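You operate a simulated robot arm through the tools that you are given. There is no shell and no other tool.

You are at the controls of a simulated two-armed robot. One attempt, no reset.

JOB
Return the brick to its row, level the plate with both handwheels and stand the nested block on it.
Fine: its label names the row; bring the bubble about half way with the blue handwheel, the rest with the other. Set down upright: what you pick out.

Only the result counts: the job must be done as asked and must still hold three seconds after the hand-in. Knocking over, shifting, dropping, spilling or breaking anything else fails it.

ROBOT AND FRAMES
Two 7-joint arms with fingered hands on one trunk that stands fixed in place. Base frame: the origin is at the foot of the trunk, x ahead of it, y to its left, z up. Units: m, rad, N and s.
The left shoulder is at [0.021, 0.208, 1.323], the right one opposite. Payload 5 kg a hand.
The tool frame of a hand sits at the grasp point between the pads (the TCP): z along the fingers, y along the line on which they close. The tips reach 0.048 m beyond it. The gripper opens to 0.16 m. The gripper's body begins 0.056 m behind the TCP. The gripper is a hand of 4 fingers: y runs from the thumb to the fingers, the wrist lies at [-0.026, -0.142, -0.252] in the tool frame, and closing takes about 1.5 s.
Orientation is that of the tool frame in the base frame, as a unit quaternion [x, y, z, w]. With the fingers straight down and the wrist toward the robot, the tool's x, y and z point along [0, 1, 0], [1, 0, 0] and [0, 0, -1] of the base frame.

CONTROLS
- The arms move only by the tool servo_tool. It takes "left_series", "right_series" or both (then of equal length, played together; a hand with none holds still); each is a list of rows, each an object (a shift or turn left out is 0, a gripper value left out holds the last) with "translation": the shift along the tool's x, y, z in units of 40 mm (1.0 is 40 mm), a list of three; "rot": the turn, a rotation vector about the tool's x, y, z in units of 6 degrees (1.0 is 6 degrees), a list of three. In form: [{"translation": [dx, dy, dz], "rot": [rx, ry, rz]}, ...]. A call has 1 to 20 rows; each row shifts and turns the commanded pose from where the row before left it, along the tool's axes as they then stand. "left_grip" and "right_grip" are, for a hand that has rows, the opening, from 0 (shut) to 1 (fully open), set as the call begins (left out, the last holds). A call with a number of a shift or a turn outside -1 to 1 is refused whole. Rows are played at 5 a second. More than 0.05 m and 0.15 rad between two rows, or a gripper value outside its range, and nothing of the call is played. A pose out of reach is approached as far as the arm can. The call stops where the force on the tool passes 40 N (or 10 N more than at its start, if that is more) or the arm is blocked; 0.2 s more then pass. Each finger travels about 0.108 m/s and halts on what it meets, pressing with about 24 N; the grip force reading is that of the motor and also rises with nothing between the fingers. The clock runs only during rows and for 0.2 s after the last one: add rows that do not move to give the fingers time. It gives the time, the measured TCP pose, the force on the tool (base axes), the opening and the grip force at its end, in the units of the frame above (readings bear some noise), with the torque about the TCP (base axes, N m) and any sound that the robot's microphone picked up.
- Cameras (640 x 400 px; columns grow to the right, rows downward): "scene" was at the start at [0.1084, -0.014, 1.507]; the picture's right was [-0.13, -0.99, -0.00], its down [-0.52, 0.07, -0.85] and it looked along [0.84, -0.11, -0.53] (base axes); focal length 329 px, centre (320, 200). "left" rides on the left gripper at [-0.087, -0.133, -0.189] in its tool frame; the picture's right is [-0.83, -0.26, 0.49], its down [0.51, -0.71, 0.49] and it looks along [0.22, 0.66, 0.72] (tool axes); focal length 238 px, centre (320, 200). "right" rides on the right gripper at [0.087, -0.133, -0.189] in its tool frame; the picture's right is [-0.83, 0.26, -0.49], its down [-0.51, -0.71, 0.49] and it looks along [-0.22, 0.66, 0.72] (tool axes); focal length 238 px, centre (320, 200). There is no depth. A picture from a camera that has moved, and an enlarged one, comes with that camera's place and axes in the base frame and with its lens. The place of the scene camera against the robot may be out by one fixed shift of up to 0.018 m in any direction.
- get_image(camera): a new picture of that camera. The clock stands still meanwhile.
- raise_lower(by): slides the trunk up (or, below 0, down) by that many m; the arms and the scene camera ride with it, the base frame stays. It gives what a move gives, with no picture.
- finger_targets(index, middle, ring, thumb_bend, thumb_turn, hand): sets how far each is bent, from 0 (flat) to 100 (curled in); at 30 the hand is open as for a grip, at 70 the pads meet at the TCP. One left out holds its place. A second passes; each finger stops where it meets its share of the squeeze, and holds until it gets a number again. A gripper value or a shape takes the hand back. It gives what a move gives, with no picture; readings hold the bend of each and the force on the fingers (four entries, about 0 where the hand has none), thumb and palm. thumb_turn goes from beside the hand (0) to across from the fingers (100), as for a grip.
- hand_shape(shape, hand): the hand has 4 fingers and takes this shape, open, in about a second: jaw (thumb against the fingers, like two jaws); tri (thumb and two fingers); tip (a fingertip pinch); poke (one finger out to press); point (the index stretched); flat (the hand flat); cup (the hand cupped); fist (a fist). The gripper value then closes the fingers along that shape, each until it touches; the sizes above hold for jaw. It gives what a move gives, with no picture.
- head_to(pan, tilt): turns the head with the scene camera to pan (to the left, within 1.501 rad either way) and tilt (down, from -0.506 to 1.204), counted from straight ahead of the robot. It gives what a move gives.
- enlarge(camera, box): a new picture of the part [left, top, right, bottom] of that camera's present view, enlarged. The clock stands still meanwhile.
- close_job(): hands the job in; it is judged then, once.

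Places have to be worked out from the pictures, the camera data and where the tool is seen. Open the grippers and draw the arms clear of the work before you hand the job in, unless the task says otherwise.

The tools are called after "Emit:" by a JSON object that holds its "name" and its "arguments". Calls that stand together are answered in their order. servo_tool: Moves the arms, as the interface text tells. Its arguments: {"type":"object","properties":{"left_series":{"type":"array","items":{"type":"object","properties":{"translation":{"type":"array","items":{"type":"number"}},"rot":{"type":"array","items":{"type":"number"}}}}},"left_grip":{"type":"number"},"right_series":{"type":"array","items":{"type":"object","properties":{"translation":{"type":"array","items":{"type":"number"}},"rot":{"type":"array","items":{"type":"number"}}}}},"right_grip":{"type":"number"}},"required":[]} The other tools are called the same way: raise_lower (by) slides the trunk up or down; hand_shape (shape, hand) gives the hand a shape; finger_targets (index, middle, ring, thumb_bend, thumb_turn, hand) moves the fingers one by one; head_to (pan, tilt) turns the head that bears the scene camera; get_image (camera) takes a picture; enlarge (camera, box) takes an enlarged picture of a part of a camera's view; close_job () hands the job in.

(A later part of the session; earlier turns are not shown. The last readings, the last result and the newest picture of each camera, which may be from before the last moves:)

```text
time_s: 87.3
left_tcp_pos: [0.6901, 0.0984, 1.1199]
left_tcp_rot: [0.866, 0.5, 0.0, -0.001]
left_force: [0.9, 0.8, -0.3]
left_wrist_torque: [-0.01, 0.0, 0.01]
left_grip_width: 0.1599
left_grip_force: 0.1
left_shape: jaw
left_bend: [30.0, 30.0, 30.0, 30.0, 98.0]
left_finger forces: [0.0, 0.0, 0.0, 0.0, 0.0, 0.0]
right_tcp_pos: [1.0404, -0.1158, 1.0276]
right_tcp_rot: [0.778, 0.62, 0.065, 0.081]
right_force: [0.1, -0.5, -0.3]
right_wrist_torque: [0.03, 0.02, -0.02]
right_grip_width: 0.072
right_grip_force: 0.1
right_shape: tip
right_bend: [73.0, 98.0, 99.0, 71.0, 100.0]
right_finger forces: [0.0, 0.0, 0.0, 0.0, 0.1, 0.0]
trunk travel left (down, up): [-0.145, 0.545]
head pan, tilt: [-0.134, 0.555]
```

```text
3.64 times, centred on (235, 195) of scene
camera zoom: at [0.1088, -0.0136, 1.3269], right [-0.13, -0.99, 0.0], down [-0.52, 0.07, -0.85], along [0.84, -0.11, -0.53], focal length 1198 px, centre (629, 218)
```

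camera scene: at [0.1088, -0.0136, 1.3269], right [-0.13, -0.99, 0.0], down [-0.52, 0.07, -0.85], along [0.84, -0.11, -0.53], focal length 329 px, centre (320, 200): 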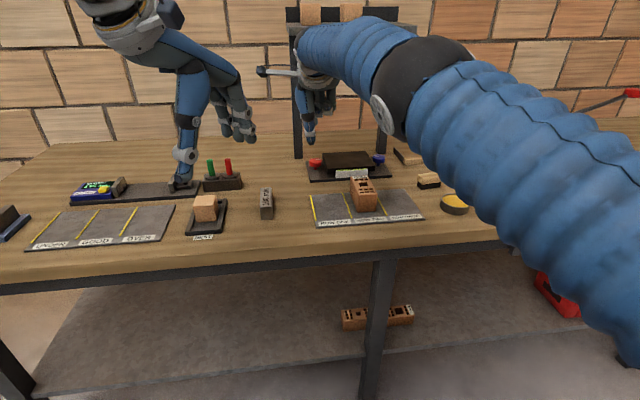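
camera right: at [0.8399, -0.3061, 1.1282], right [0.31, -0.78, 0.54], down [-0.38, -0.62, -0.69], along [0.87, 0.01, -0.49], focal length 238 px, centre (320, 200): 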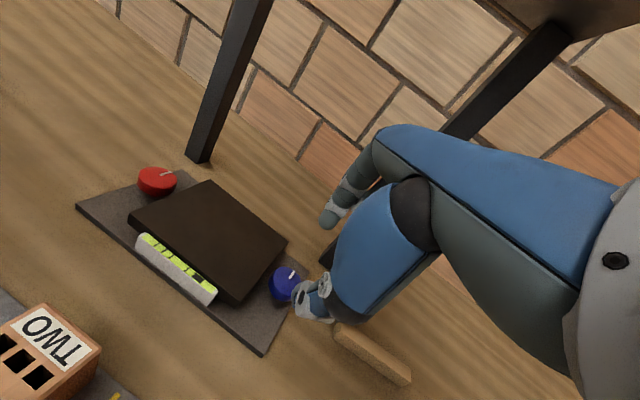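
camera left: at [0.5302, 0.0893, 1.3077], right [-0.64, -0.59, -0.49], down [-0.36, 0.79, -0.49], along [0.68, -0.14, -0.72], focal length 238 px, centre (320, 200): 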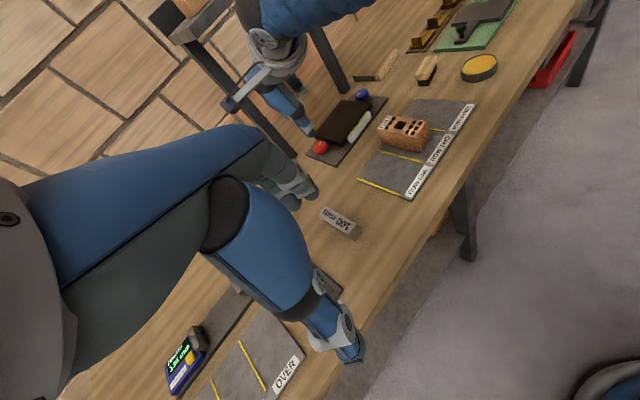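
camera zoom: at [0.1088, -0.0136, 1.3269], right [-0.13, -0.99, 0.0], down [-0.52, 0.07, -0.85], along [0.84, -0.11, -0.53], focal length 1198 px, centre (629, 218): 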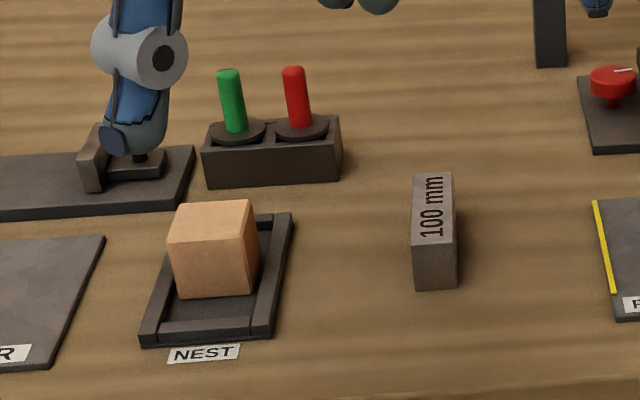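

The nested block is a ~5 cm cube in a low-walled tray at about (0.84, 0.18). I move the left hand out of the way to the left (camera toward the nest) and draw the right hand back from the plate.

Emit:
{"name": "servo_tool", "arguments": {"left_series": [{"translation": [0.731, -0.747, -0.1]}, {"translation": [0.731, -0.747, -0.1]}, {"translation": [0.731, -0.747, -0.1]}, {"translation": [0.731, -0.747, -0.1]}, {"translation": [0.731, -0.747, -0.1]}, {"translation": [0.731, -0.747, -0.1]}, {"translation": [0.731, -0.747, -0.1]}, {"translation": [0.731, -0.747, -0.1]}, {"rot": [0, 0, 1]}, {"rot": [0, 0, 0.67]}]}}

Emit:
{"name": "servo_tool", "arguments": {"right_series": [{"translation": [0, -0.9, -0.45]}, {"translation": [0, -0.97, -0.4]}, {"translation": [0, -0.97, -0.4]}, {"translation": [0, -0.97, -0.4]}, {"translation": [0, -0.97, -0.4]}, {"rot": [0, 0.208, -0.978]}, {"rot": [0, 0.208, -0.978]}, {"rot": [0, 0.069, -0.326]}, {"rot": [1, 0, 0]}, {"rot": [1, 0, 0]}, {"translation": [0, 0, 0]}]}}

Emit:
{"name": "get_image", "arguments": {"camera": "left"}}

Emit:
{"name": "get_image", "arguments": {"camera": "scene"}}

```text
time_s: 89.5
left_tcp_pos: [0.5989, 0.4229, 1.1512]
left_tcp_rot: [0.906, 0.422, 0.0, 0.0]
left_force: [-0.1, 0.1, -0.1]
left_wrist_torque: [-0.09, 0.0, 0.02]
left_grip_width: 0.16
left_grip_force: 0.1
left_shape: jaw
left_bend: [30.0, 30.0, 30.0, 30.0, 97.0]
left_finger forces: [0.1, 0.0, 0.1, 0.1, 0.0, 0.0]
right_tcp_pos: [1.0399, -0.1133, 1.0284]
right_tcp_rot: [0.777, 0.62, 0.065, 0.083]
right_force: [0.1, 1.4, 0.0]
right_wrist_torque: [-0.08, -0.05, -0.07]
right_grip_width: 0.0717
right_grip_force: 0.1
right_shape: tip
right_bend: [73.0, 98.0, 99.0, 71.0, 100.0]
right_finger forces: [0.1, 0.0, 0.1, 0.0, 0.0, 0.1]
trunk travel left (down, up): [-0.145, 0.545]
head pan, tilt: [-0.134, 0.555]
```

```text
time_s: 91.9
left_tcp_pos: [0.5991, 0.4223, 1.151]
left_tcp_rot: [0.906, 0.423, 0.0, -0.001]
left_force: [-0.3, 0.3, 0.1]
left_wrist_torque: [0.02, -0.04, 0.02]
left_grip_width: 0.1597
left_grip_force: 0.0
left_shape: jaw
left_bend: [30.0, 30.0, 30.0, 30.0, 97.0]
left_finger forces: [0.1, 0.1, 0.0, 0.0, 0.1, 0.0]
right_tcp_pos: [0.839, -0.0698, 1.0687]
right_tcp_rot: [0.7, 0.714, 0.0, -0.001]
right_force: [-0.5, -1.1, 0.3]
right_wrist_torque: [-0.02, -0.06, -0.02]
right_grip_width: 0.0718
right_grip_force: 0.1
right_shape: tip
right_bend: [73.0, 98.0, 99.0, 71.0, 100.0]
right_finger forces: [0.1, 0.1, 0.0, 0.0, 0.1, 0.1]
trunk travel left (down, up): [-0.145, 0.545]
head pan, tilt: [-0.134, 0.555]
```

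```text
taken
camera left: at [0.4405, 0.4404, 1.3403], right [-0.73, -0.47, -0.49], down [-0.22, 0.84, -0.49], along [0.64, -0.25, -0.72], focal length 238 px, centre (320, 200)
```

left: 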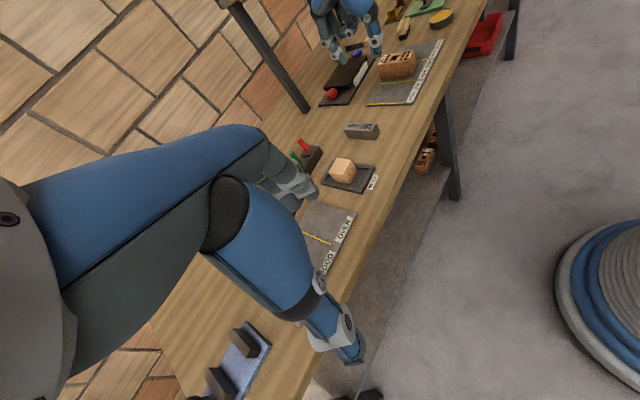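

```text
taken
camera scene: at [0.1079, -0.0136, 1.327], right [-0.13, -0.99, 0.0], down [-0.52, 0.07, -0.85], along [0.84, -0.11, -0.53], focal length 329 px, centre (320, 200)
```

scene: 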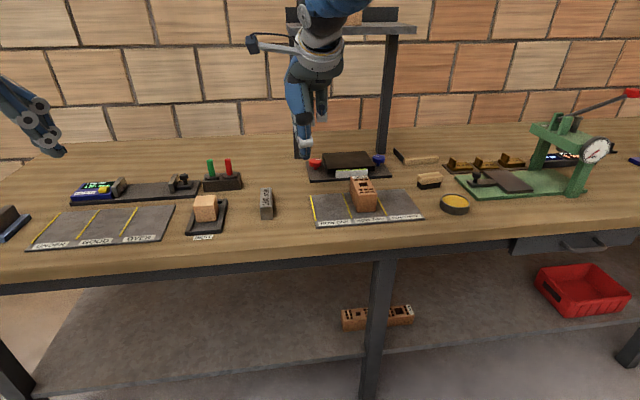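

Both arms are clear. I set the right hand to the three-finger shape and tilt it 45° toward the left, as it was for the brick, then measure the block.

Emit:
{"name": "hand_shape", "arguments": {"hand": "right", "shape": "tri"}}

Emit:
{"name": "servo_tool", "arguments": {"right_series": [{"rot": [0, 1, 0]}, {"rot": [0, 1, 0]}, {"rot": [0, 1, 0]}, {"rot": [0, 1, 0]}, {"rot": [0, 1, 0]}, {"rot": [0, 1, 0]}, {"rot": [0, 1, 0]}, {"rot": [0, 0.5, 0.18]}, {"translation": [0, 0, 0]}]}}

Emit:
{"name": "enlarge", "arguments": {"camera": "left", "box": [315, 140, 385, 200]}}

Emit:
{"name": "get_image", "arguments": {"camera": "right"}}

Emit:
{"name": "get_image", "arguments": {"camera": "scene"}}

```text
time_s: 92.8
left_tcp_pos: [0.6001, 0.4222, 1.151]
left_tcp_rot: [0.906, 0.422, -0.001, 0.001]
left_force: [-0.1, 0.5, -1.0]
left_wrist_torque: [-0.01, -0.03, 0.02]
left_grip_width: 0.1601
left_grip_force: 0.1
left_shape: jaw
left_bend: [30.0, 30.0, 30.0, 30.0, 97.0]
left_finger forces: [0.1, 0.0, 0.0, 0.0, 0.1, 0.0]
right_tcp_pos: [0.8408, -0.0685, 1.069]
right_tcp_rot: [0.7, 0.714, 0.0, 0.001]
right_force: [-0.3, 0.5, -0.2]
right_wrist_torque: [0.01, -0.04, -0.01]
right_grip_width: 0.1598
right_grip_force: 0.1
right_shape: tri
right_bend: [30.0, 30.0, 99.0, 30.0, 98.0]
right_finger forces: [0.1, 0.1, 0.0, 0.0, 0.0, 0.0]
trunk travel left (down, up): [-0.145, 0.545]
head pan, tilt: [-0.134, 0.555]
```

```text
time_s: 94.8
left_tcp_pos: [0.5999, 0.4229, 1.1519]
left_tcp_rot: [0.906, 0.423, 0.0, 0.0]
left_force: [-0.2, -0.3, 0.7]
left_wrist_torque: [0.03, -0.01, -0.02]
left_grip_width: 0.1599
left_grip_force: 0.0
left_shape: jaw
left_bend: [30.0, 30.0, 30.0, 30.0, 97.0]
left_finger forces: [0.0, 0.1, 0.0, 0.0, 0.0, 0.0]
right_tcp_pos: [0.8409, -0.0694, 1.0676]
right_tcp_rot: [0.654, 0.652, 0.266, -0.276]
right_force: [0.0, 0.4, 0.7]
right_wrist_torque: [-0.02, -0.01, 0.02]
right_grip_width: 0.1598
right_grip_force: 0.1
right_shape: tri
right_bend: [30.0, 30.0, 99.0, 30.0, 98.0]
right_finger forces: [0.0, 0.0, 0.0, 0.0, 0.1, 0.0]
trunk travel left (down, up): [-0.145, 0.545]
head pan, tilt: [-0.134, 0.555]
```

```text
6.67 times, centred on (350, 170) of left
camera zoom: at [0.4409, 0.4405, 1.3401], right [-0.73, -0.47, -0.49], down [-0.22, 0.84, -0.49], along [0.64, -0.25, -0.72], focal length 1589 px, centre (120, 400)
```

zoom: 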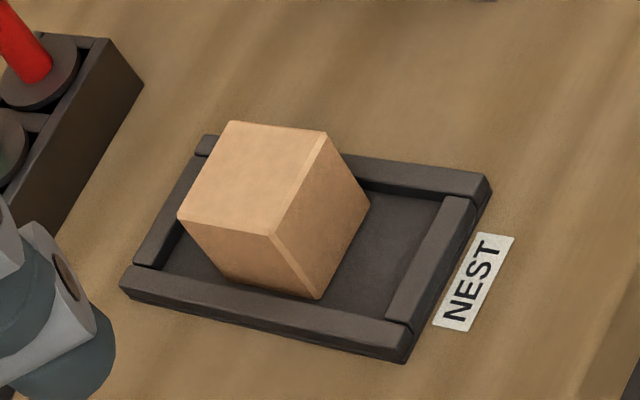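

```text
taken
camera right: at [0.7108, -0.1446, 1.2659], right [0.26, -0.93, -0.25], down [-0.72, -0.01, -0.7], along [0.64, 0.36, -0.67], focal length 238 px, centre (320, 200)
```

right: 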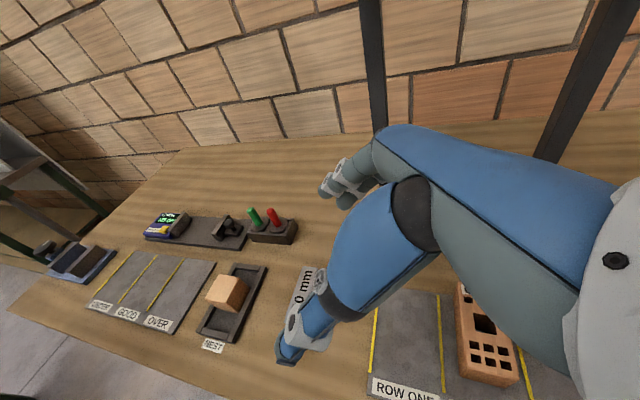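

```text
taken
camera scene: at [0.1083, -0.0135, 1.327], right [-0.13, -0.99, 0.0], down [-0.52, 0.07, -0.85], along [0.84, -0.11, -0.53], focal length 329 px, centre (320, 200)
```

scene: 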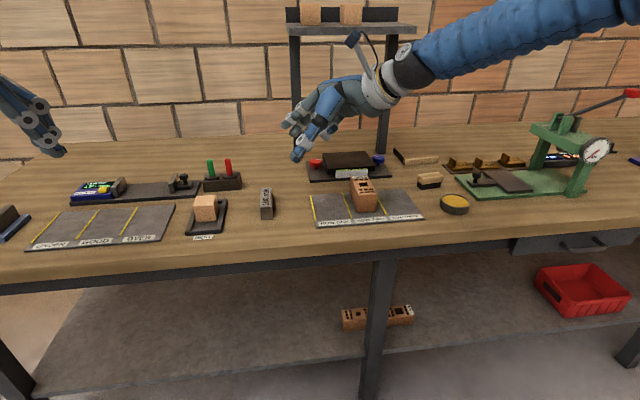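

I zoom the right camera on the nest to triangulate the block.

Emit:
{"name": "enlarge", "arguments": {"camera": "right", "box": [190, 255, 280, 345]}}

```text
4.44 times, centred on (235, 300) of right
camera zoom: at [0.7108, -0.1446, 1.2659], right [0.26, -0.93, -0.25], down [-0.72, -0.01, -0.7], along [0.64, 0.36, -0.67], focal length 1059 px, centre (698, -244)
```

zoom: 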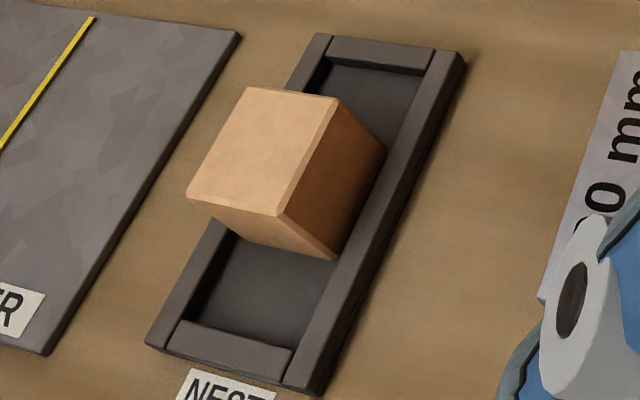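

Block measured: x 0.809–0.857, y 0.153–0.202, z 0.853–0.901 (48 mm cube, square to the axes, ~30 mm gaps fore and aft in the tray). I move to the pre-approach with the hand at 0.1 m opening.

Emit:
{"name": "servo_tool", "arguments": {"right_series": [{"translation": [0.26, -0.05, 0.92]}, {"translation": [0.26, -0.05, 0.92]}, {"translation": [0.26, -0.05, 0.92]}, {"translation": [0.26, -0.05, 0.92]}, {"translation": [0, 0, 0]}, {"translation": [0, 0, 0]}], "right_grip": 0.62}}

Emit:
{"name": "enlarge", "arguments": {"camera": "left", "box": [300, 90, 400, 200]}}

Emit:
{"name": "enlarge", "arguments": {"camera": "right", "box": [200, 150, 380, 390]}}

Emit:
{"name": "enlarge", "arguments": {"camera": "scene", "box": [180, 100, 320, 240]}}

```text
time_s: 96.2
left_tcp_pos: [0.5998, 0.4229, 1.1506]
left_tcp_rot: [0.906, 0.422, -0.001, 0.0]
left_force: [1.0, 0.3, -0.3]
left_wrist_torque: [-0.04, 0.0, -0.01]
left_grip_width: 0.1601
left_grip_force: 0.0
left_shape: jaw
left_bend: [30.0, 30.0, 30.0, 30.0, 97.0]
left_finger forces: [0.0, 0.0, 0.0, 0.0, 0.0, 0.0]
right_tcp_pos: [0.83, 0.0637, 0.9925]
right_tcp_rot: [0.653, 0.654, 0.265, -0.275]
right_force: [-0.5, 0.2, -0.7]
right_wrist_torque: [0.01, 0.03, -0.01]
right_grip_width: 0.0995
right_grip_force: 0.0
right_shape: tri
right_bend: [73.0, 40.0, 99.0, 64.0, 100.0]
right_finger forces: [0.1, 0.1, 0.0, 0.0, 0.0, 0.1]
trunk travel left (down, up): [-0.145, 0.545]
head pan, tilt: [-0.134, 0.555]
```

```text
3.64 times, centred on (350, 145) of left
camera zoom: at [0.441, 0.4413, 1.3397], right [-0.73, -0.47, -0.49], down [-0.22, 0.84, -0.49], along [0.64, -0.25, -0.72], focal length 867 px, centre (211, 400)
```

zoom: 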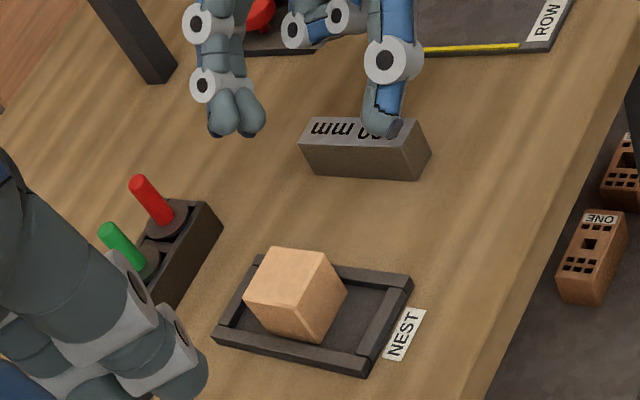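

```text
1.67 times, centred on (290, 270) of right
camera zoom: at [0.7, -0.0104, 1.1891], right [0.26, -0.93, -0.25], down [-0.72, -0.02, -0.7], along [0.64, 0.36, -0.67], focal length 397 px, centre (370, 83)
```

zoom: 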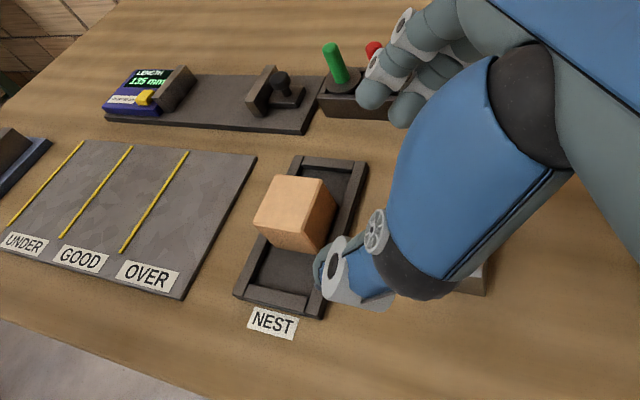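

```text
2.86 times, centred on (250, 170) of scene
camera zoom: at [0.1086, -0.0129, 1.327], right [-0.13, -0.99, 0.0], down [-0.52, 0.07, -0.85], along [0.84, -0.11, -0.53], focal length 941 px, centre (520, 286)
```

zoom: 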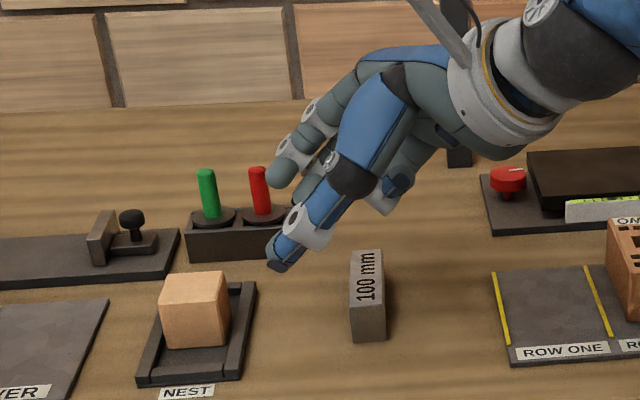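

Hand is lined up with the block. I advance 80 mm along the tool axis and check clearances.

Emit:
{"name": "servo_tool", "arguments": {"right_series": [{"translation": [0.015, 0.04, 0.8]}, {"translation": [0.015, 0.035, 0.7]}, {"translation": [0, 0, 0.5]}, {"translation": [0, 0, 0]}]}}

Emit:
{"name": "enlarge", "arguments": {"camera": "left", "box": [310, 120, 390, 200]}}

Emit:
{"name": "enlarge", "arguments": {"camera": "right", "box": [200, 150, 380, 390]}}

Emit:
{"name": "enlarge", "arguments": {"camera": "scene", "box": [180, 140, 280, 240]}}

```text
time_s: 97.2
left_tcp_pos: [0.5994, 0.4214, 1.1524]
left_tcp_rot: [0.906, 0.423, 0.0, 0.0]
left_force: [0.5, -0.2, 0.9]
left_wrist_torque: [0.04, -0.03, 0.01]
left_grip_width: 0.1602
left_grip_force: 0.2
left_shape: jaw
left_bend: [30.0, 30.0, 30.0, 30.0, 97.0]
left_finger forces: [0.0, 0.0, 0.0, 0.1, 0.0, 0.1]
right_tcp_pos: [0.8312, 0.12, 0.9395]
right_tcp_rot: [0.653, 0.653, 0.267, -0.276]
right_force: [-0.6, -0.3, 0.1]
right_wrist_torque: [0.02, -0.04, 0.01]
right_grip_width: 0.0993
right_grip_force: 0.0
right_shape: tri
right_bend: [73.0, 40.0, 99.0, 64.0, 100.0]
right_finger forces: [0.0, 0.1, 0.0, 0.0, 0.0, 0.0]
trunk travel left (down, up): [-0.145, 0.545]
head pan, tilt: [-0.134, 0.555]
```

```text
5.00 times, centred on (350, 160) of left
camera zoom: at [0.4406, 0.44, 1.3405], right [-0.73, -0.47, -0.49], down [-0.22, 0.84, -0.49], along [0.64, -0.25, -0.72], focal length 1192 px, centre (170, 400)
```

zoom: 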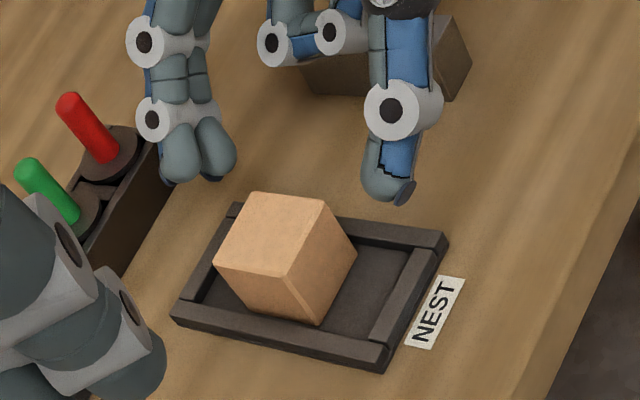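

```text
1.67 times, centred on (290, 270) of right
camera zoom: at [0.7016, 0.0464, 1.137], right [0.26, -0.93, -0.25], down [-0.72, -0.01, -0.7], along [0.65, 0.36, -0.67], focal length 397 px, centre (370, 83)
```

zoom: 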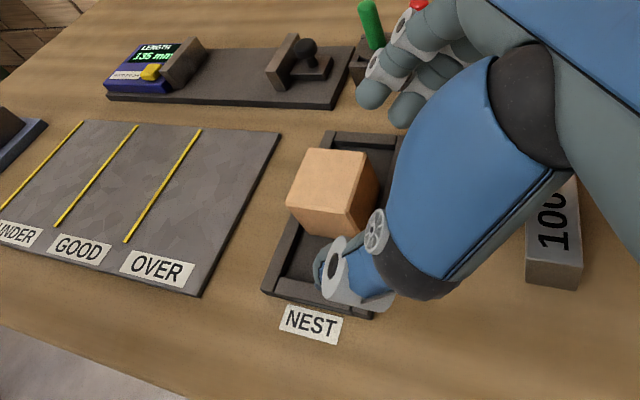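

```text
4.00 times, centred on (230, 190) of scene
camera zoom: at [0.108, -0.0139, 1.327], right [-0.13, -0.99, 0.0], down [-0.52, 0.07, -0.85], along [0.84, -0.11, -0.53], focal length 1317 px, centre (680, 240)
```

zoom: 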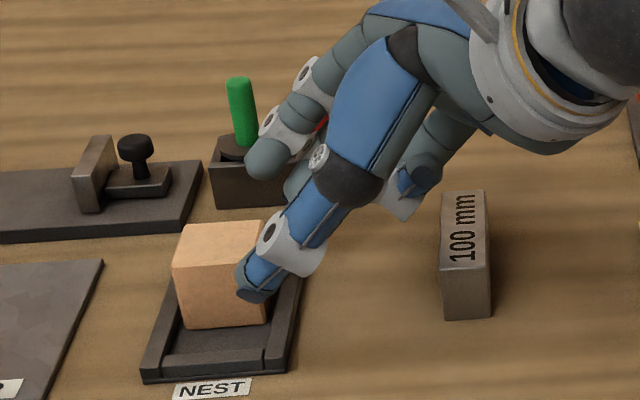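

All clear: block between thumb and fingers, gauge block well to the side. I advance the final 41 mm.

Emit:
{"name": "servo_tool", "arguments": {"right_series": [{"translation": [0.026, 0.05, 0.4]}, {"translation": [0, 0, 0.35]}, {"translation": [0, 0, 0.28]}, {"translation": [0, 0, 0]}]}}

Emit:
{"name": "enlarge", "arguments": {"camera": "left", "box": [310, 120, 390, 200]}}

Emit:
{"name": "enlarge", "arguments": {"camera": "scene", "box": [180, 140, 280, 240]}}

```text
time_s: 98.2
left_tcp_pos: [0.5995, 0.4227, 1.1525]
left_tcp_rot: [0.906, 0.423, 0.0, 0.0]
left_force: [0.2, -0.5, 0.2]
left_wrist_torque: [0.0, 0.0, -0.01]
left_grip_width: 0.1602
left_grip_force: 0.1
left_shape: jaw
left_bend: [30.0, 30.0, 30.0, 30.0, 97.0]
left_finger forces: [0.0, 0.0, 0.0, 0.0, 0.0, 0.0]
right_tcp_pos: [0.8359, 0.1504, 0.9144]
right_tcp_rot: [0.653, 0.653, 0.267, -0.275]
right_force: [0.9, -3.0, 11.4]
right_wrist_torque: [0.1, -0.7, -0.2]
right_grip_width: 0.0993
right_grip_force: 0.0
right_shape: tri
right_bend: [73.0, 40.0, 99.0, 64.0, 100.0]
right_finger forces: [0.0, 11.3, 0.0, 0.0, 0.1, 0.1]
trunk travel left (down, up): [-0.145, 0.545]
head pan, tilt: [-0.134, 0.555]
```

```text
5.00 times, centred on (350, 160) of left
camera zoom: at [0.4402, 0.44, 1.3407], right [-0.73, -0.47, -0.49], down [-0.22, 0.84, -0.49], along [0.64, -0.25, -0.72], focal length 1192 px, centre (170, 400)
```

zoom: 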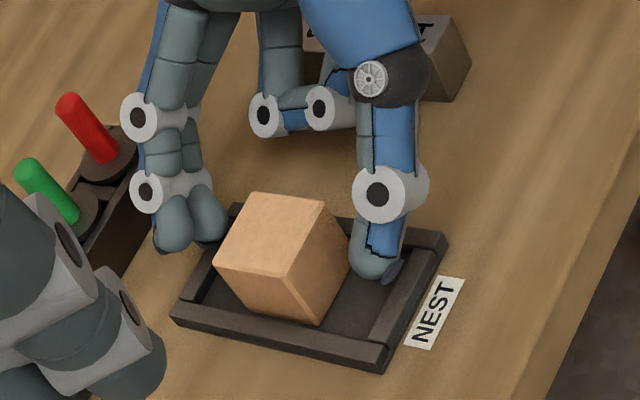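

```text
4.00 times, centred on (230, 190) of scene
camera zoom: at [0.1075, -0.0139, 1.3272], right [-0.13, -0.99, 0.0], down [-0.52, 0.07, -0.85], along [0.84, -0.11, -0.53], focal length 1317 px, centre (680, 240)
```

zoom: 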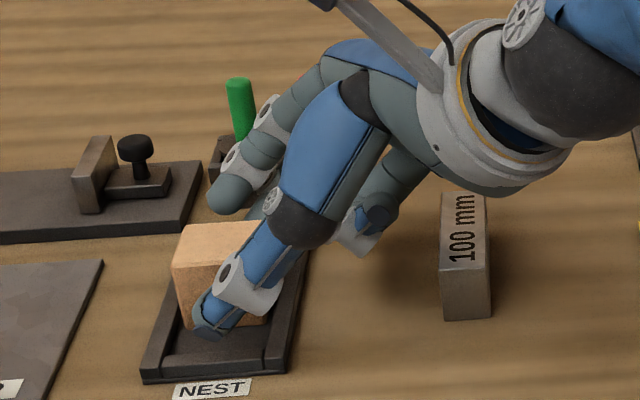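

The middle fingertip is touching the tray's back wall (11 N). I lift 6 mm to free it, then close on the block.

Emit:
{"name": "servo_tool", "arguments": {"right_series": [{"translation": [0.11, -0.05, -0.11]}, {"translation": [0, 0, 0]}]}}

Emit:
{"name": "servo_tool", "arguments": {"right_series": [{"translation": [0, 0, 0]}, {"translation": [0, 0, 0]}, {"translation": [0, 0, 0]}, {"translation": [0, 0, 0]}, {"translation": [0, 0, 0]}, {"translation": [0, 0, 0]}], "right_grip": 0.1}}

Emit:
{"name": "enlarge", "arguments": {"camera": "left", "box": [310, 120, 390, 200]}}

Emit:
{"name": "enlarge", "arguments": {"camera": "right", "box": [200, 150, 380, 390]}}

Emit:
{"name": "enlarge", "arguments": {"camera": "scene", "box": [180, 140, 280, 240]}}

```text
time_s: 98.8
left_tcp_pos: [0.5994, 0.4227, 1.1524]
left_tcp_rot: [0.906, 0.423, 0.001, -0.001]
left_force: [-0.3, 0.3, 0.0]
left_wrist_torque: [0.02, -0.01, 0.0]
left_grip_width: 0.1599
left_grip_force: 0.0
left_shape: jaw
left_bend: [30.0, 30.0, 30.0, 30.0, 97.0]
left_finger forces: [0.1, 0.0, 0.1, 0.1, 0.0, 0.1]
right_tcp_pos: [0.8318, 0.1513, 0.9147]
right_tcp_rot: [0.653, 0.653, 0.265, -0.276]
right_force: [-0.2, 0.0, 1.2]
right_wrist_torque: [0.03, -0.06, 0.01]
right_grip_width: 0.0997
right_grip_force: 0.0
right_shape: tri
right_bend: [73.0, 40.0, 99.0, 64.0, 100.0]
right_finger forces: [0.0, 1.0, 0.1, 0.0, 0.0, 0.1]
trunk travel left (down, up): [-0.145, 0.545]
head pan, tilt: [-0.134, 0.555]
```

```text
time_s: 100.2
left_tcp_pos: [0.6001, 0.4224, 1.1523]
left_tcp_rot: [0.906, 0.423, 0.0, -0.001]
left_force: [-0.1, -0.9, 0.1]
left_wrist_torque: [0.01, -0.02, -0.04]
left_grip_width: 0.1599
left_grip_force: 0.0
left_shape: jaw
left_bend: [30.0, 30.0, 30.0, 30.0, 97.0]
left_finger forces: [0.0, 0.1, 0.1, 0.0, 0.1, 0.0]
right_tcp_pos: [0.8324, 0.1504, 0.9151]
right_tcp_rot: [0.653, 0.653, 0.265, -0.277]
right_force: [0.0, 0.0, -0.2]
right_wrist_torque: [-0.07, 0.04, -0.04]
right_grip_width: 0.0449
right_grip_force: 24.1
right_shape: tri
right_bend: [74.0, 55.0, 100.0, 74.0, 100.0]
right_finger forces: [10.5, 10.7, 0.0, 0.0, 21.1, 0.0]
trunk travel left (down, up): [-0.145, 0.545]
head pan, tilt: [-0.134, 0.555]
```

```text
5.00 times, centred on (350, 160) of left
camera zoom: at [0.4411, 0.4406, 1.34], right [-0.73, -0.47, -0.49], down [-0.22, 0.84, -0.49], along [0.64, -0.25, -0.72], focal length 1192 px, centre (170, 400)
```

zoom: 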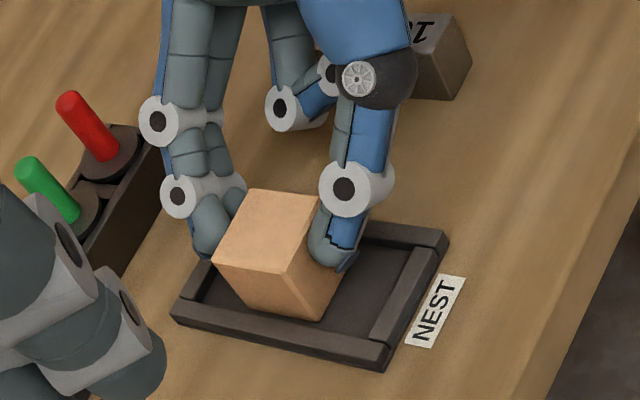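

```text
1.67 times, centred on (290, 270) of right
camera zoom: at [0.7025, 0.0758, 1.1138], right [0.26, -0.93, -0.25], down [-0.72, -0.02, -0.7], along [0.64, 0.36, -0.67], focal length 397 px, centre (370, 83)
```

zoom: 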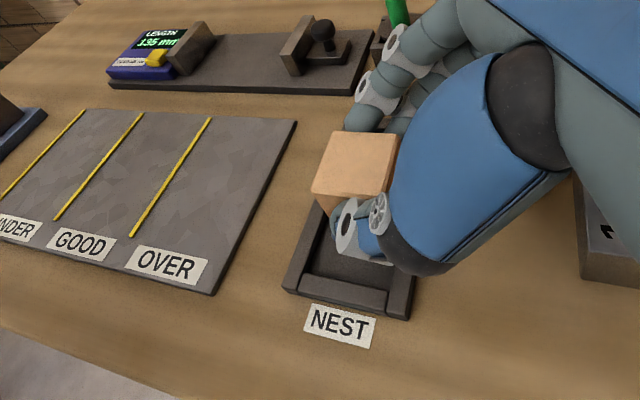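

```text
4.00 times, centred on (230, 190) of scene
camera zoom: at [0.1085, -0.0134, 1.327], right [-0.13, -0.99, 0.0], down [-0.52, 0.07, -0.85], along [0.84, -0.11, -0.53], focal length 1317 px, centre (680, 240)
```

zoom: 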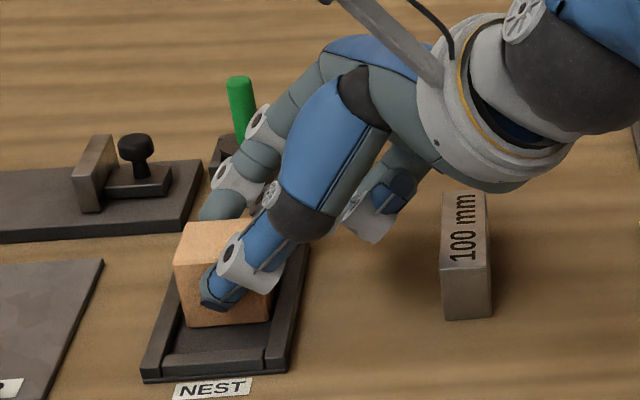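

The block is held centrally (index 10.5, middle 10.7, thumb 21 N). I lift 20 mm and check that it hangs level.

Emit:
{"name": "servo_tool", "arguments": {"right_series": [{"translation": [0.18, 0, -0.18]}, {"translation": [0.18, 0, -0.18]}, {"translation": [0.18, 0, -0.18]}, {"translation": [0, 0, 0]}, {"translation": [0, 0, 0]}]}}

Emit:
{"name": "enlarge", "arguments": {"camera": "left", "box": [310, 120, 390, 200]}}

Emit:
{"name": "enlarge", "arguments": {"camera": "scene", "box": [180, 140, 280, 240]}}

```text
time_s: 101.4
left_tcp_pos: [0.5997, 0.4228, 1.1514]
left_tcp_rot: [0.906, 0.423, -0.001, 0.0]
left_force: [-0.5, 0.2, 0.0]
left_wrist_torque: [0.0, 0.0, -0.03]
left_grip_width: 0.1599
left_grip_force: 0.1
left_shape: jaw
left_bend: [30.0, 30.0, 30.0, 30.0, 97.0]
left_finger forces: [0.1, 0.0, 0.0, 0.0, 0.1, 0.0]
right_tcp_pos: [0.8317, 0.1506, 0.9475]
right_tcp_rot: [0.653, 0.654, 0.265, -0.276]
right_force: [-0.2, -0.2, -2.3]
right_wrist_torque: [-0.04, -0.02, 0.01]
right_grip_width: 0.0447
right_grip_force: 24.0
right_shape: tri
right_bend: [74.0, 55.0, 100.0, 74.0, 100.0]
right_finger forces: [10.6, 10.7, 0.0, 0.0, 21.3, 0.0]
trunk travel left (down, up): [-0.145, 0.545]
head pan, tilt: [-0.134, 0.555]
```

```text
5.00 times, centred on (350, 160) of left
camera zoom: at [0.4409, 0.4406, 1.3401], right [-0.73, -0.47, -0.49], down [-0.22, 0.84, -0.49], along [0.64, -0.25, -0.72], focal length 1192 px, centre (170, 400)
```

zoom: 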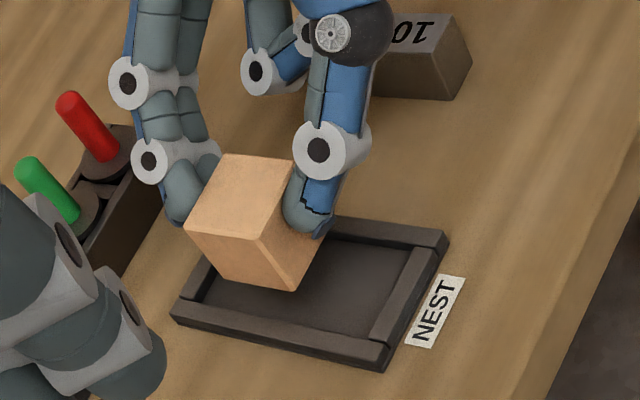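

```text
4.00 times, centred on (230, 190) of scene
camera zoom: at [0.1083, -0.0134, 1.327], right [-0.13, -0.99, 0.0], down [-0.52, 0.07, -0.85], along [0.84, -0.11, -0.53], focal length 1317 px, centre (680, 240)
```

zoom: 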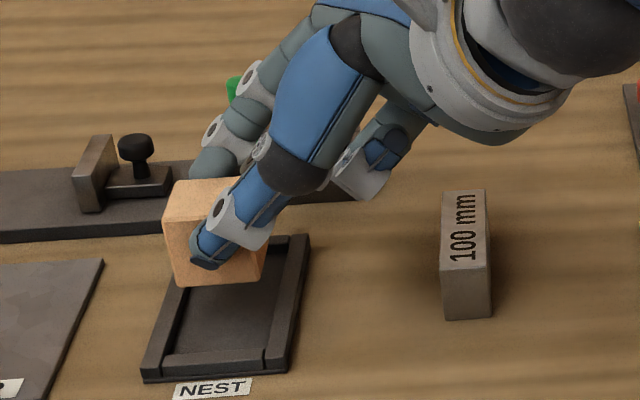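

Block is level in the hand. I raise it to z≈1.07 and carry it right and forward to (0.92, −0.12), clear of everything.

Emit:
{"name": "servo_tool", "arguments": {"right_series": [{"translation": [0.7, 0, -0.7]}, {"translation": [0.7, 0, -0.7]}, {"translation": [0.7, 0, -0.7]}, {"translation": [-0.68, 0.32, -0.68]}, {"translation": [-0.68, 0.32, -0.68]}, {"translation": [-0.68, 0.32, -0.68]}, {"translation": [-0.68, 0.32, -0.68]}, {"translation": [-0.68, 0.32, -0.68]}, {"translation": [-0.68, 0.32, -0.68]}, {"translation": [-0.68, 0.32, -0.68]}, {"translation": [0, 0, 0]}]}}

Emit:
{"name": "get_image", "arguments": {"camera": "scene"}}

```text
time_s: 103.8
left_tcp_pos: [0.5997, 0.4241, 1.1508]
left_tcp_rot: [0.906, 0.422, -0.001, 0.001]
left_force: [-0.6, 1.0, 0.0]
left_wrist_torque: [-0.09, -0.03, 0.0]
left_grip_width: 0.1597
left_grip_force: 0.2
left_shape: jaw
left_bend: [30.0, 30.0, 30.0, 30.0, 97.0]
left_finger forces: [0.0, 0.0, 0.1, 0.1, 0.0, 0.1]
right_tcp_pos: [0.9231, -0.1172, 1.0664]
right_tcp_rot: [0.653, 0.655, 0.264, -0.275]
right_force: [-0.5, 0.1, -2.0]
right_wrist_torque: [-0.16, -0.01, 0.0]
right_grip_width: 0.0447
right_grip_force: 23.8
right_shape: tri
right_bend: [74.0, 55.0, 100.0, 74.0, 100.0]
right_finger forces: [10.5, 10.9, 0.0, 0.1, 21.4, 0.1]
trunk travel left (down, up): [-0.145, 0.545]
head pan, tilt: [-0.134, 0.555]
```

```text
taken
camera scene: at [0.1083, -0.0126, 1.327], right [-0.13, -0.99, 0.0], down [-0.52, 0.07, -0.85], along [0.84, -0.11, -0.53], focal length 329 px, centre (320, 200)
```

scene: 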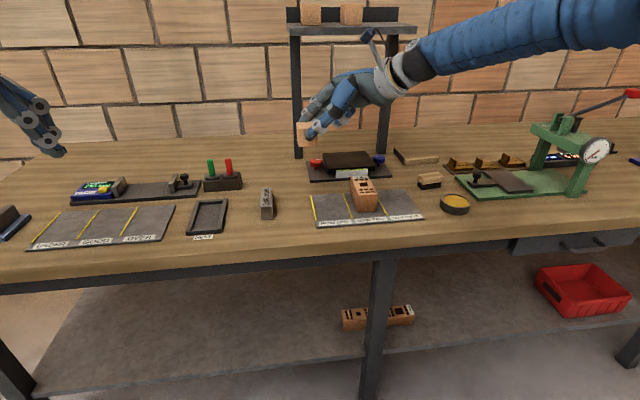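

Now I swing the hand 90° clockwise about the vertical to the lateral pose used at the plate.

Emit:
{"name": "servo_tool", "arguments": {"right_series": [{"rot": [-0.7071, 0, 0.7071]}, {"rot": [-0.7071, 0, 0.7071]}, {"rot": [-0.7071, 0, 0.7071]}, {"rot": [-0.7071, 0, 0.7071]}, {"rot": [-0.7071, 0, 0.7071]}, {"rot": [-0.7071, 0, 0.7071]}, {"rot": [-0.7071, 0, 0.7071]}, {"rot": [-0.7071, 0, 0.7071]}, {"rot": [-0.7071, 0, 0.7071]}, {"rot": [-0.7071, 0, 0.7071]}, {"rot": [-0.7071, 0, 0.7071]}, {"rot": [-0.7071, 0, 0.7071]}, {"rot": [-0.7071, 0, 0.7071]}, {"rot": [-0.7071, 0, 0.7071]}, {"rot": [-0.7071, 0, 0.7071]}, {"translation": [0, 0, 0]}]}}

Emit:
{"name": "get_image", "arguments": {"camera": "scene"}}

Emit:
{"name": "get_image", "arguments": {"camera": "right"}}

```text
time_s: 107.2
left_tcp_pos: [0.6012, 0.4224, 1.1519]
left_tcp_rot: [0.906, 0.422, -0.001, 0.0]
left_force: [-0.7, 0.2, -0.2]
left_wrist_torque: [0.02, 0.0, -0.01]
left_grip_width: 0.1599
left_grip_force: 0.0
left_shape: jaw
left_bend: [30.0, 30.0, 30.0, 30.0, 97.0]
left_finger forces: [0.1, 0.0, 0.0, 0.0, 0.0, 0.0]
right_tcp_pos: [0.9172, -0.1107, 1.0532]
right_tcp_rot: [0.916, 0.164, 0.357, -0.08]
right_force: [-0.4, 0.2, -1.9]
right_wrist_torque: [-0.04, 0.04, -0.01]
right_grip_width: 0.0448
right_grip_force: 24.2
right_shape: tri
right_bend: [74.0, 55.0, 100.0, 74.0, 100.0]
right_finger forces: [10.5, 10.7, 0.0, 0.0, 21.2, 0.0]
right hand out of reach, approached as far as the arm can: row 9, 10, 11, 12, 13
trunk travel left (down, up): [-0.145, 0.545]
head pan, tilt: [-0.134, 0.555]
```

```text
taken
camera scene: at [0.1083, -0.0136, 1.327], right [-0.13, -0.99, 0.0], down [-0.52, 0.07, -0.85], along [0.84, -0.11, -0.53], focal length 329 px, centre (320, 200)
```

scene: 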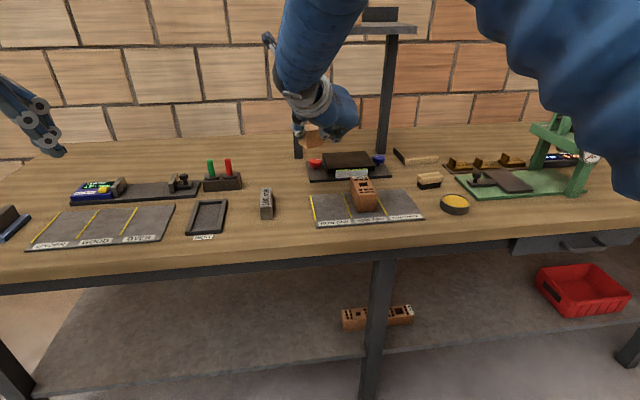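

```text
taken
camera right: at [0.8116, -0.0168, 1.2548], right [-0.79, -0.57, -0.22], down [-0.3, 0.67, -0.68], along [0.54, -0.47, -0.7], focal length 238 px, centre (320, 200)
```

right: 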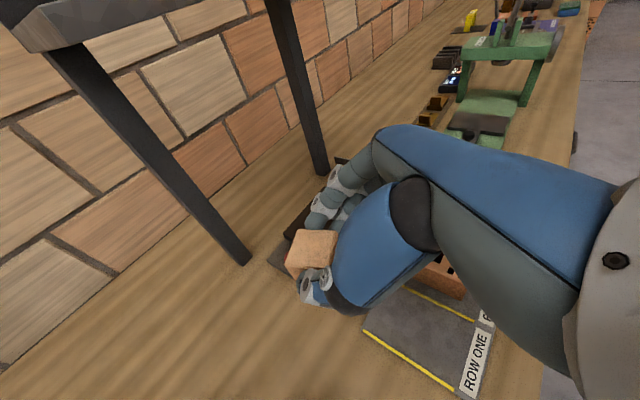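

Rotation stopped about 21° short (reach limits on the way). I shift the hand right to y≈−0.23 first, then complete the remaining 21°.

Emit:
{"name": "servo_tool", "arguments": {"right_series": [{"translation": [-0.095, 0.776, -0.01]}, {"translation": [-0.095, 0.776, -0.01]}, {"translation": [-0.095, 0.776, -0.01]}, {"translation": [-0.095, 0.776, -0.01]}, {"rot": [-0.68, 0.03, 0.732]}, {"rot": [-0.68, 0.03, 0.732]}, {"rot": [-0.68, 0.03, 0.732]}, {"rot": [-0.34, 0.015, 0.366]}, {"translation": [0, 0, 0]}, {"translation": [0, 0, 0]}]}}

Emit:
{"name": "get_image", "arguments": {"camera": "right"}}

Emit:
{"name": "enlarge", "arguments": {"camera": "scene", "box": [280, 80, 420, 200]}}

```text
time_s: 109.4
left_tcp_pos: [0.6, 0.4221, 1.1519]
left_tcp_rot: [0.906, 0.423, 0.0, 0.0]
left_force: [0.7, 0.0, 0.7]
left_wrist_torque: [-0.02, 0.01, -0.01]
left_grip_width: 0.1601
left_grip_force: 0.0
left_shape: jaw
left_bend: [30.0, 30.0, 30.0, 30.0, 97.0]
left_finger forces: [0.0, 0.1, 0.0, 0.0, 0.1, 0.1]
right_tcp_pos: [0.9507, -0.2291, 1.0393]
right_tcp_rot: [0.931, -0.006, 0.366, -0.014]
right_force: [0.4, 0.3, -1.5]
right_wrist_torque: [0.0, 0.07, -0.04]
right_grip_width: 0.0447
right_grip_force: 24.0
right_shape: tri
right_bend: [74.0, 55.0, 100.0, 74.0, 100.0]
right_finger forces: [10.6, 10.9, 0.0, 0.0, 21.5, 0.0]
trunk travel left (down, up): [-0.145, 0.545]
head pan, tilt: [-0.134, 0.555]
```

```text
taken
camera right: at [0.886, -0.1046, 1.2422], right [-0.94, -0.25, -0.22], down [-0.04, 0.73, -0.68], along [0.33, -0.64, -0.7], focal length 238 px, centre (320, 200)
```

right: 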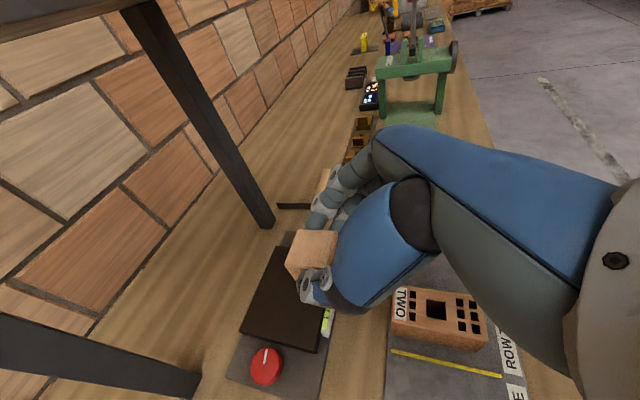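

```text
3.33 times, centred on (350, 140) of scene
camera zoom: at [0.1086, -0.0135, 1.327], right [-0.13, -0.99, 0.0], down [-0.52, 0.07, -0.85], along [0.84, -0.11, -0.53], focal length 1098 px, centre (220, 400)
```

zoom: 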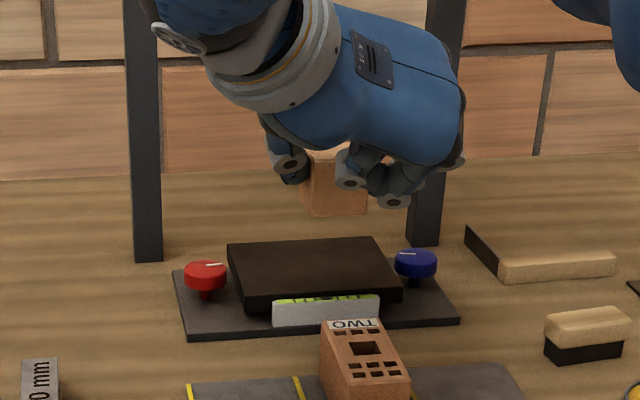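

Orientation is within ~2° of the pick-up attitude; I trim that tilt, and move along the tool axis to about 25 mm above the plate centre.

Emit:
{"name": "servo_tool", "arguments": {"right_series": [{"rot": [-0.11, 0.37, -0.1]}, {"translation": [0.03, 0.035, 0.783]}, {"translation": [0.03, 0.035, 0.783]}, {"translation": [0.03, 0.035, 0.783]}, {"translation": [0, 0, 0]}, {"translation": [0, 0, 0]}]}}

Emit:
{"name": "get_image", "arguments": {"camera": "right"}}

Emit:
{"name": "enlarge", "arguments": {"camera": "scene", "box": [300, 110, 400, 190]}}

Emit:
{"name": "get_image", "arguments": {"camera": "left"}}

```text
time_s: 110.8
left_tcp_pos: [0.6, 0.4227, 1.1521]
left_tcp_rot: [0.906, 0.423, -0.002, -0.001]
left_force: [0.6, -1.0, -0.7]
left_wrist_torque: [0.01, 0.08, -0.03]
left_grip_width: 0.16
left_grip_force: 0.1
left_shape: jaw
left_bend: [30.0, 30.0, 30.0, 30.0, 97.0]
left_finger forces: [0.0, 0.1, 0.0, 0.0, 0.0, 0.1]
right_tcp_pos: [1.0199, -0.2323, 0.974]
right_tcp_rot: [0.924, -0.003, 0.382, -0.007]
right_force: [0.9, 0.4, -2.9]
right_wrist_torque: [0.01, 0.07, -0.02]
right_grip_width: 0.0449
right_grip_force: 24.3
right_shape: tri
right_bend: [74.0, 55.0, 100.0, 74.0, 100.0]
right_finger forces: [10.6, 11.0, 0.0, 0.1, 21.3, 0.0]
trunk travel left (down, up): [-0.145, 0.545]
head pan, tilt: [-0.134, 0.555]
```

```text
taken
camera right: at [0.9474, -0.1042, 1.1718], right [-0.93, -0.26, -0.25], down [-0.01, 0.72, -0.7], along [0.36, -0.65, -0.67], focal length 238 px, centre (320, 200)
```

right: 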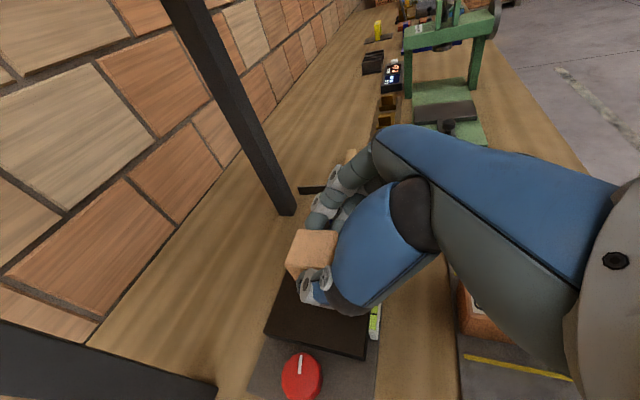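

```text
5.00 times, centred on (350, 150) of scene
camera zoom: at [0.1094, -0.0135, 1.3269], right [-0.13, -0.99, 0.0], down [-0.52, 0.07, -0.85], along [0.84, -0.11, -0.53], focal length 1647 px, centre (170, 450)
```

zoom: 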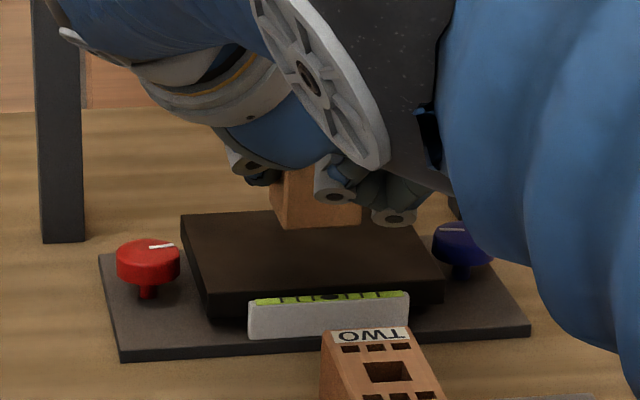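

```text
taken
camera left: at [0.442, 0.4405, 1.3396], right [-0.74, -0.47, -0.49], down [-0.22, 0.84, -0.49], along [0.64, -0.25, -0.72], focal length 238 px, centre (320, 200)
```

left: 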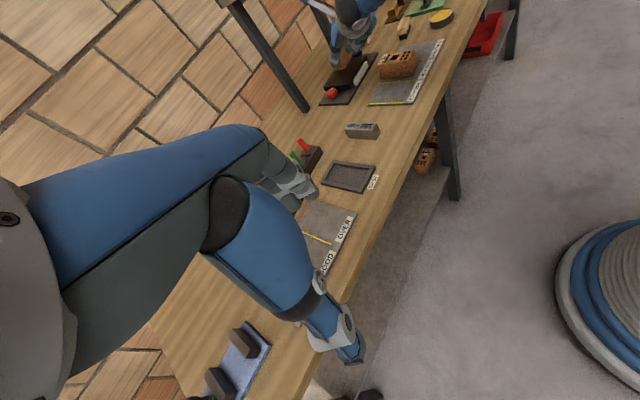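

Block hovers over the plate centre, level. I lower 18 mm, then continue in small steps until contact.

Emit:
{"name": "servo_tool", "arguments": {"right_series": [{"translation": [-0.16, 0, 0.16]}, {"translation": [-0.16, 0, 0.16]}, {"translation": [0, 0, 0]}]}}

Emit:
{"name": "enlarge", "arguments": {"camera": "scene", "box": [320, 130, 390, 186]}}

Emit:
{"name": "enlarge", "arguments": {"camera": "left", "box": [310, 30, 390, 110]}}

```text
time_s: 111.6
left_tcp_pos: [0.5995, 0.4224, 1.1522]
left_tcp_rot: [0.906, 0.423, 0.0, 0.0]
left_force: [0.0, 1.0, -0.2]
left_wrist_torque: [-0.01, -0.04, 0.01]
left_grip_width: 0.16
left_grip_force: 0.0
left_shape: jaw
left_bend: [30.0, 30.0, 30.0, 30.0, 97.0]
left_finger forces: [0.0, 0.0, 0.0, 0.0, 0.0, 0.1]
right_tcp_pos: [1.0189, -0.2333, 0.958]
right_tcp_rot: [0.923, -0.002, 0.384, -0.006]
right_force: [0.6, 1.3, -2.1]
right_wrist_torque: [0.01, 0.06, -0.04]
right_grip_width: 0.0448
right_grip_force: 24.1
right_shape: tri
right_bend: [74.0, 55.0, 100.0, 74.0, 100.0]
right_finger forces: [10.5, 10.8, 0.0, 0.0, 21.4, 0.0]
trunk travel left (down, up): [-0.145, 0.545]
head pan, tilt: [-0.134, 0.555]
```

```text
7.14 times, centred on (355, 158) of scene
camera zoom: at [0.1086, -0.0135, 1.327], right [-0.13, -0.99, 0.0], down [-0.52, 0.07, -0.85], along [0.84, -0.11, -0.53], focal length 2353 px, centre (70, 500)
```

zoom: 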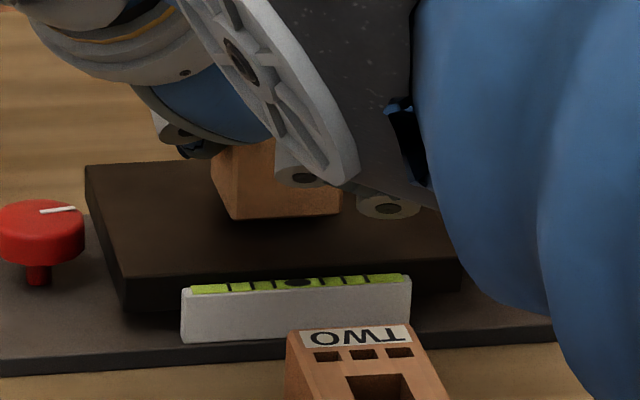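

```text
5.00 times, centred on (350, 70) of left
camera zoom: at [0.4412, 0.4405, 1.34], right [-0.73, -0.47, -0.49], down [-0.22, 0.84, -0.49], along [0.64, -0.25, -0.72], focal length 1192 px, centre (170, 850)
```

zoom: 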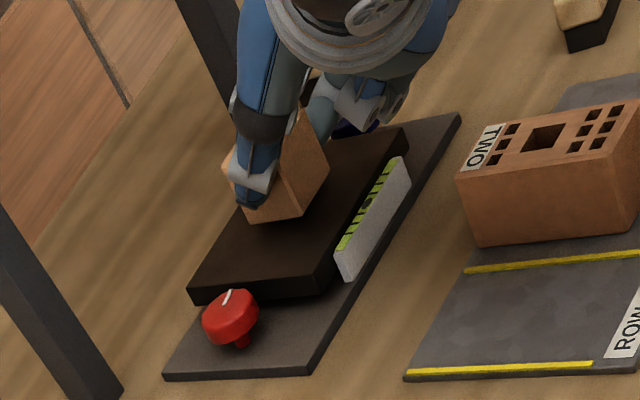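

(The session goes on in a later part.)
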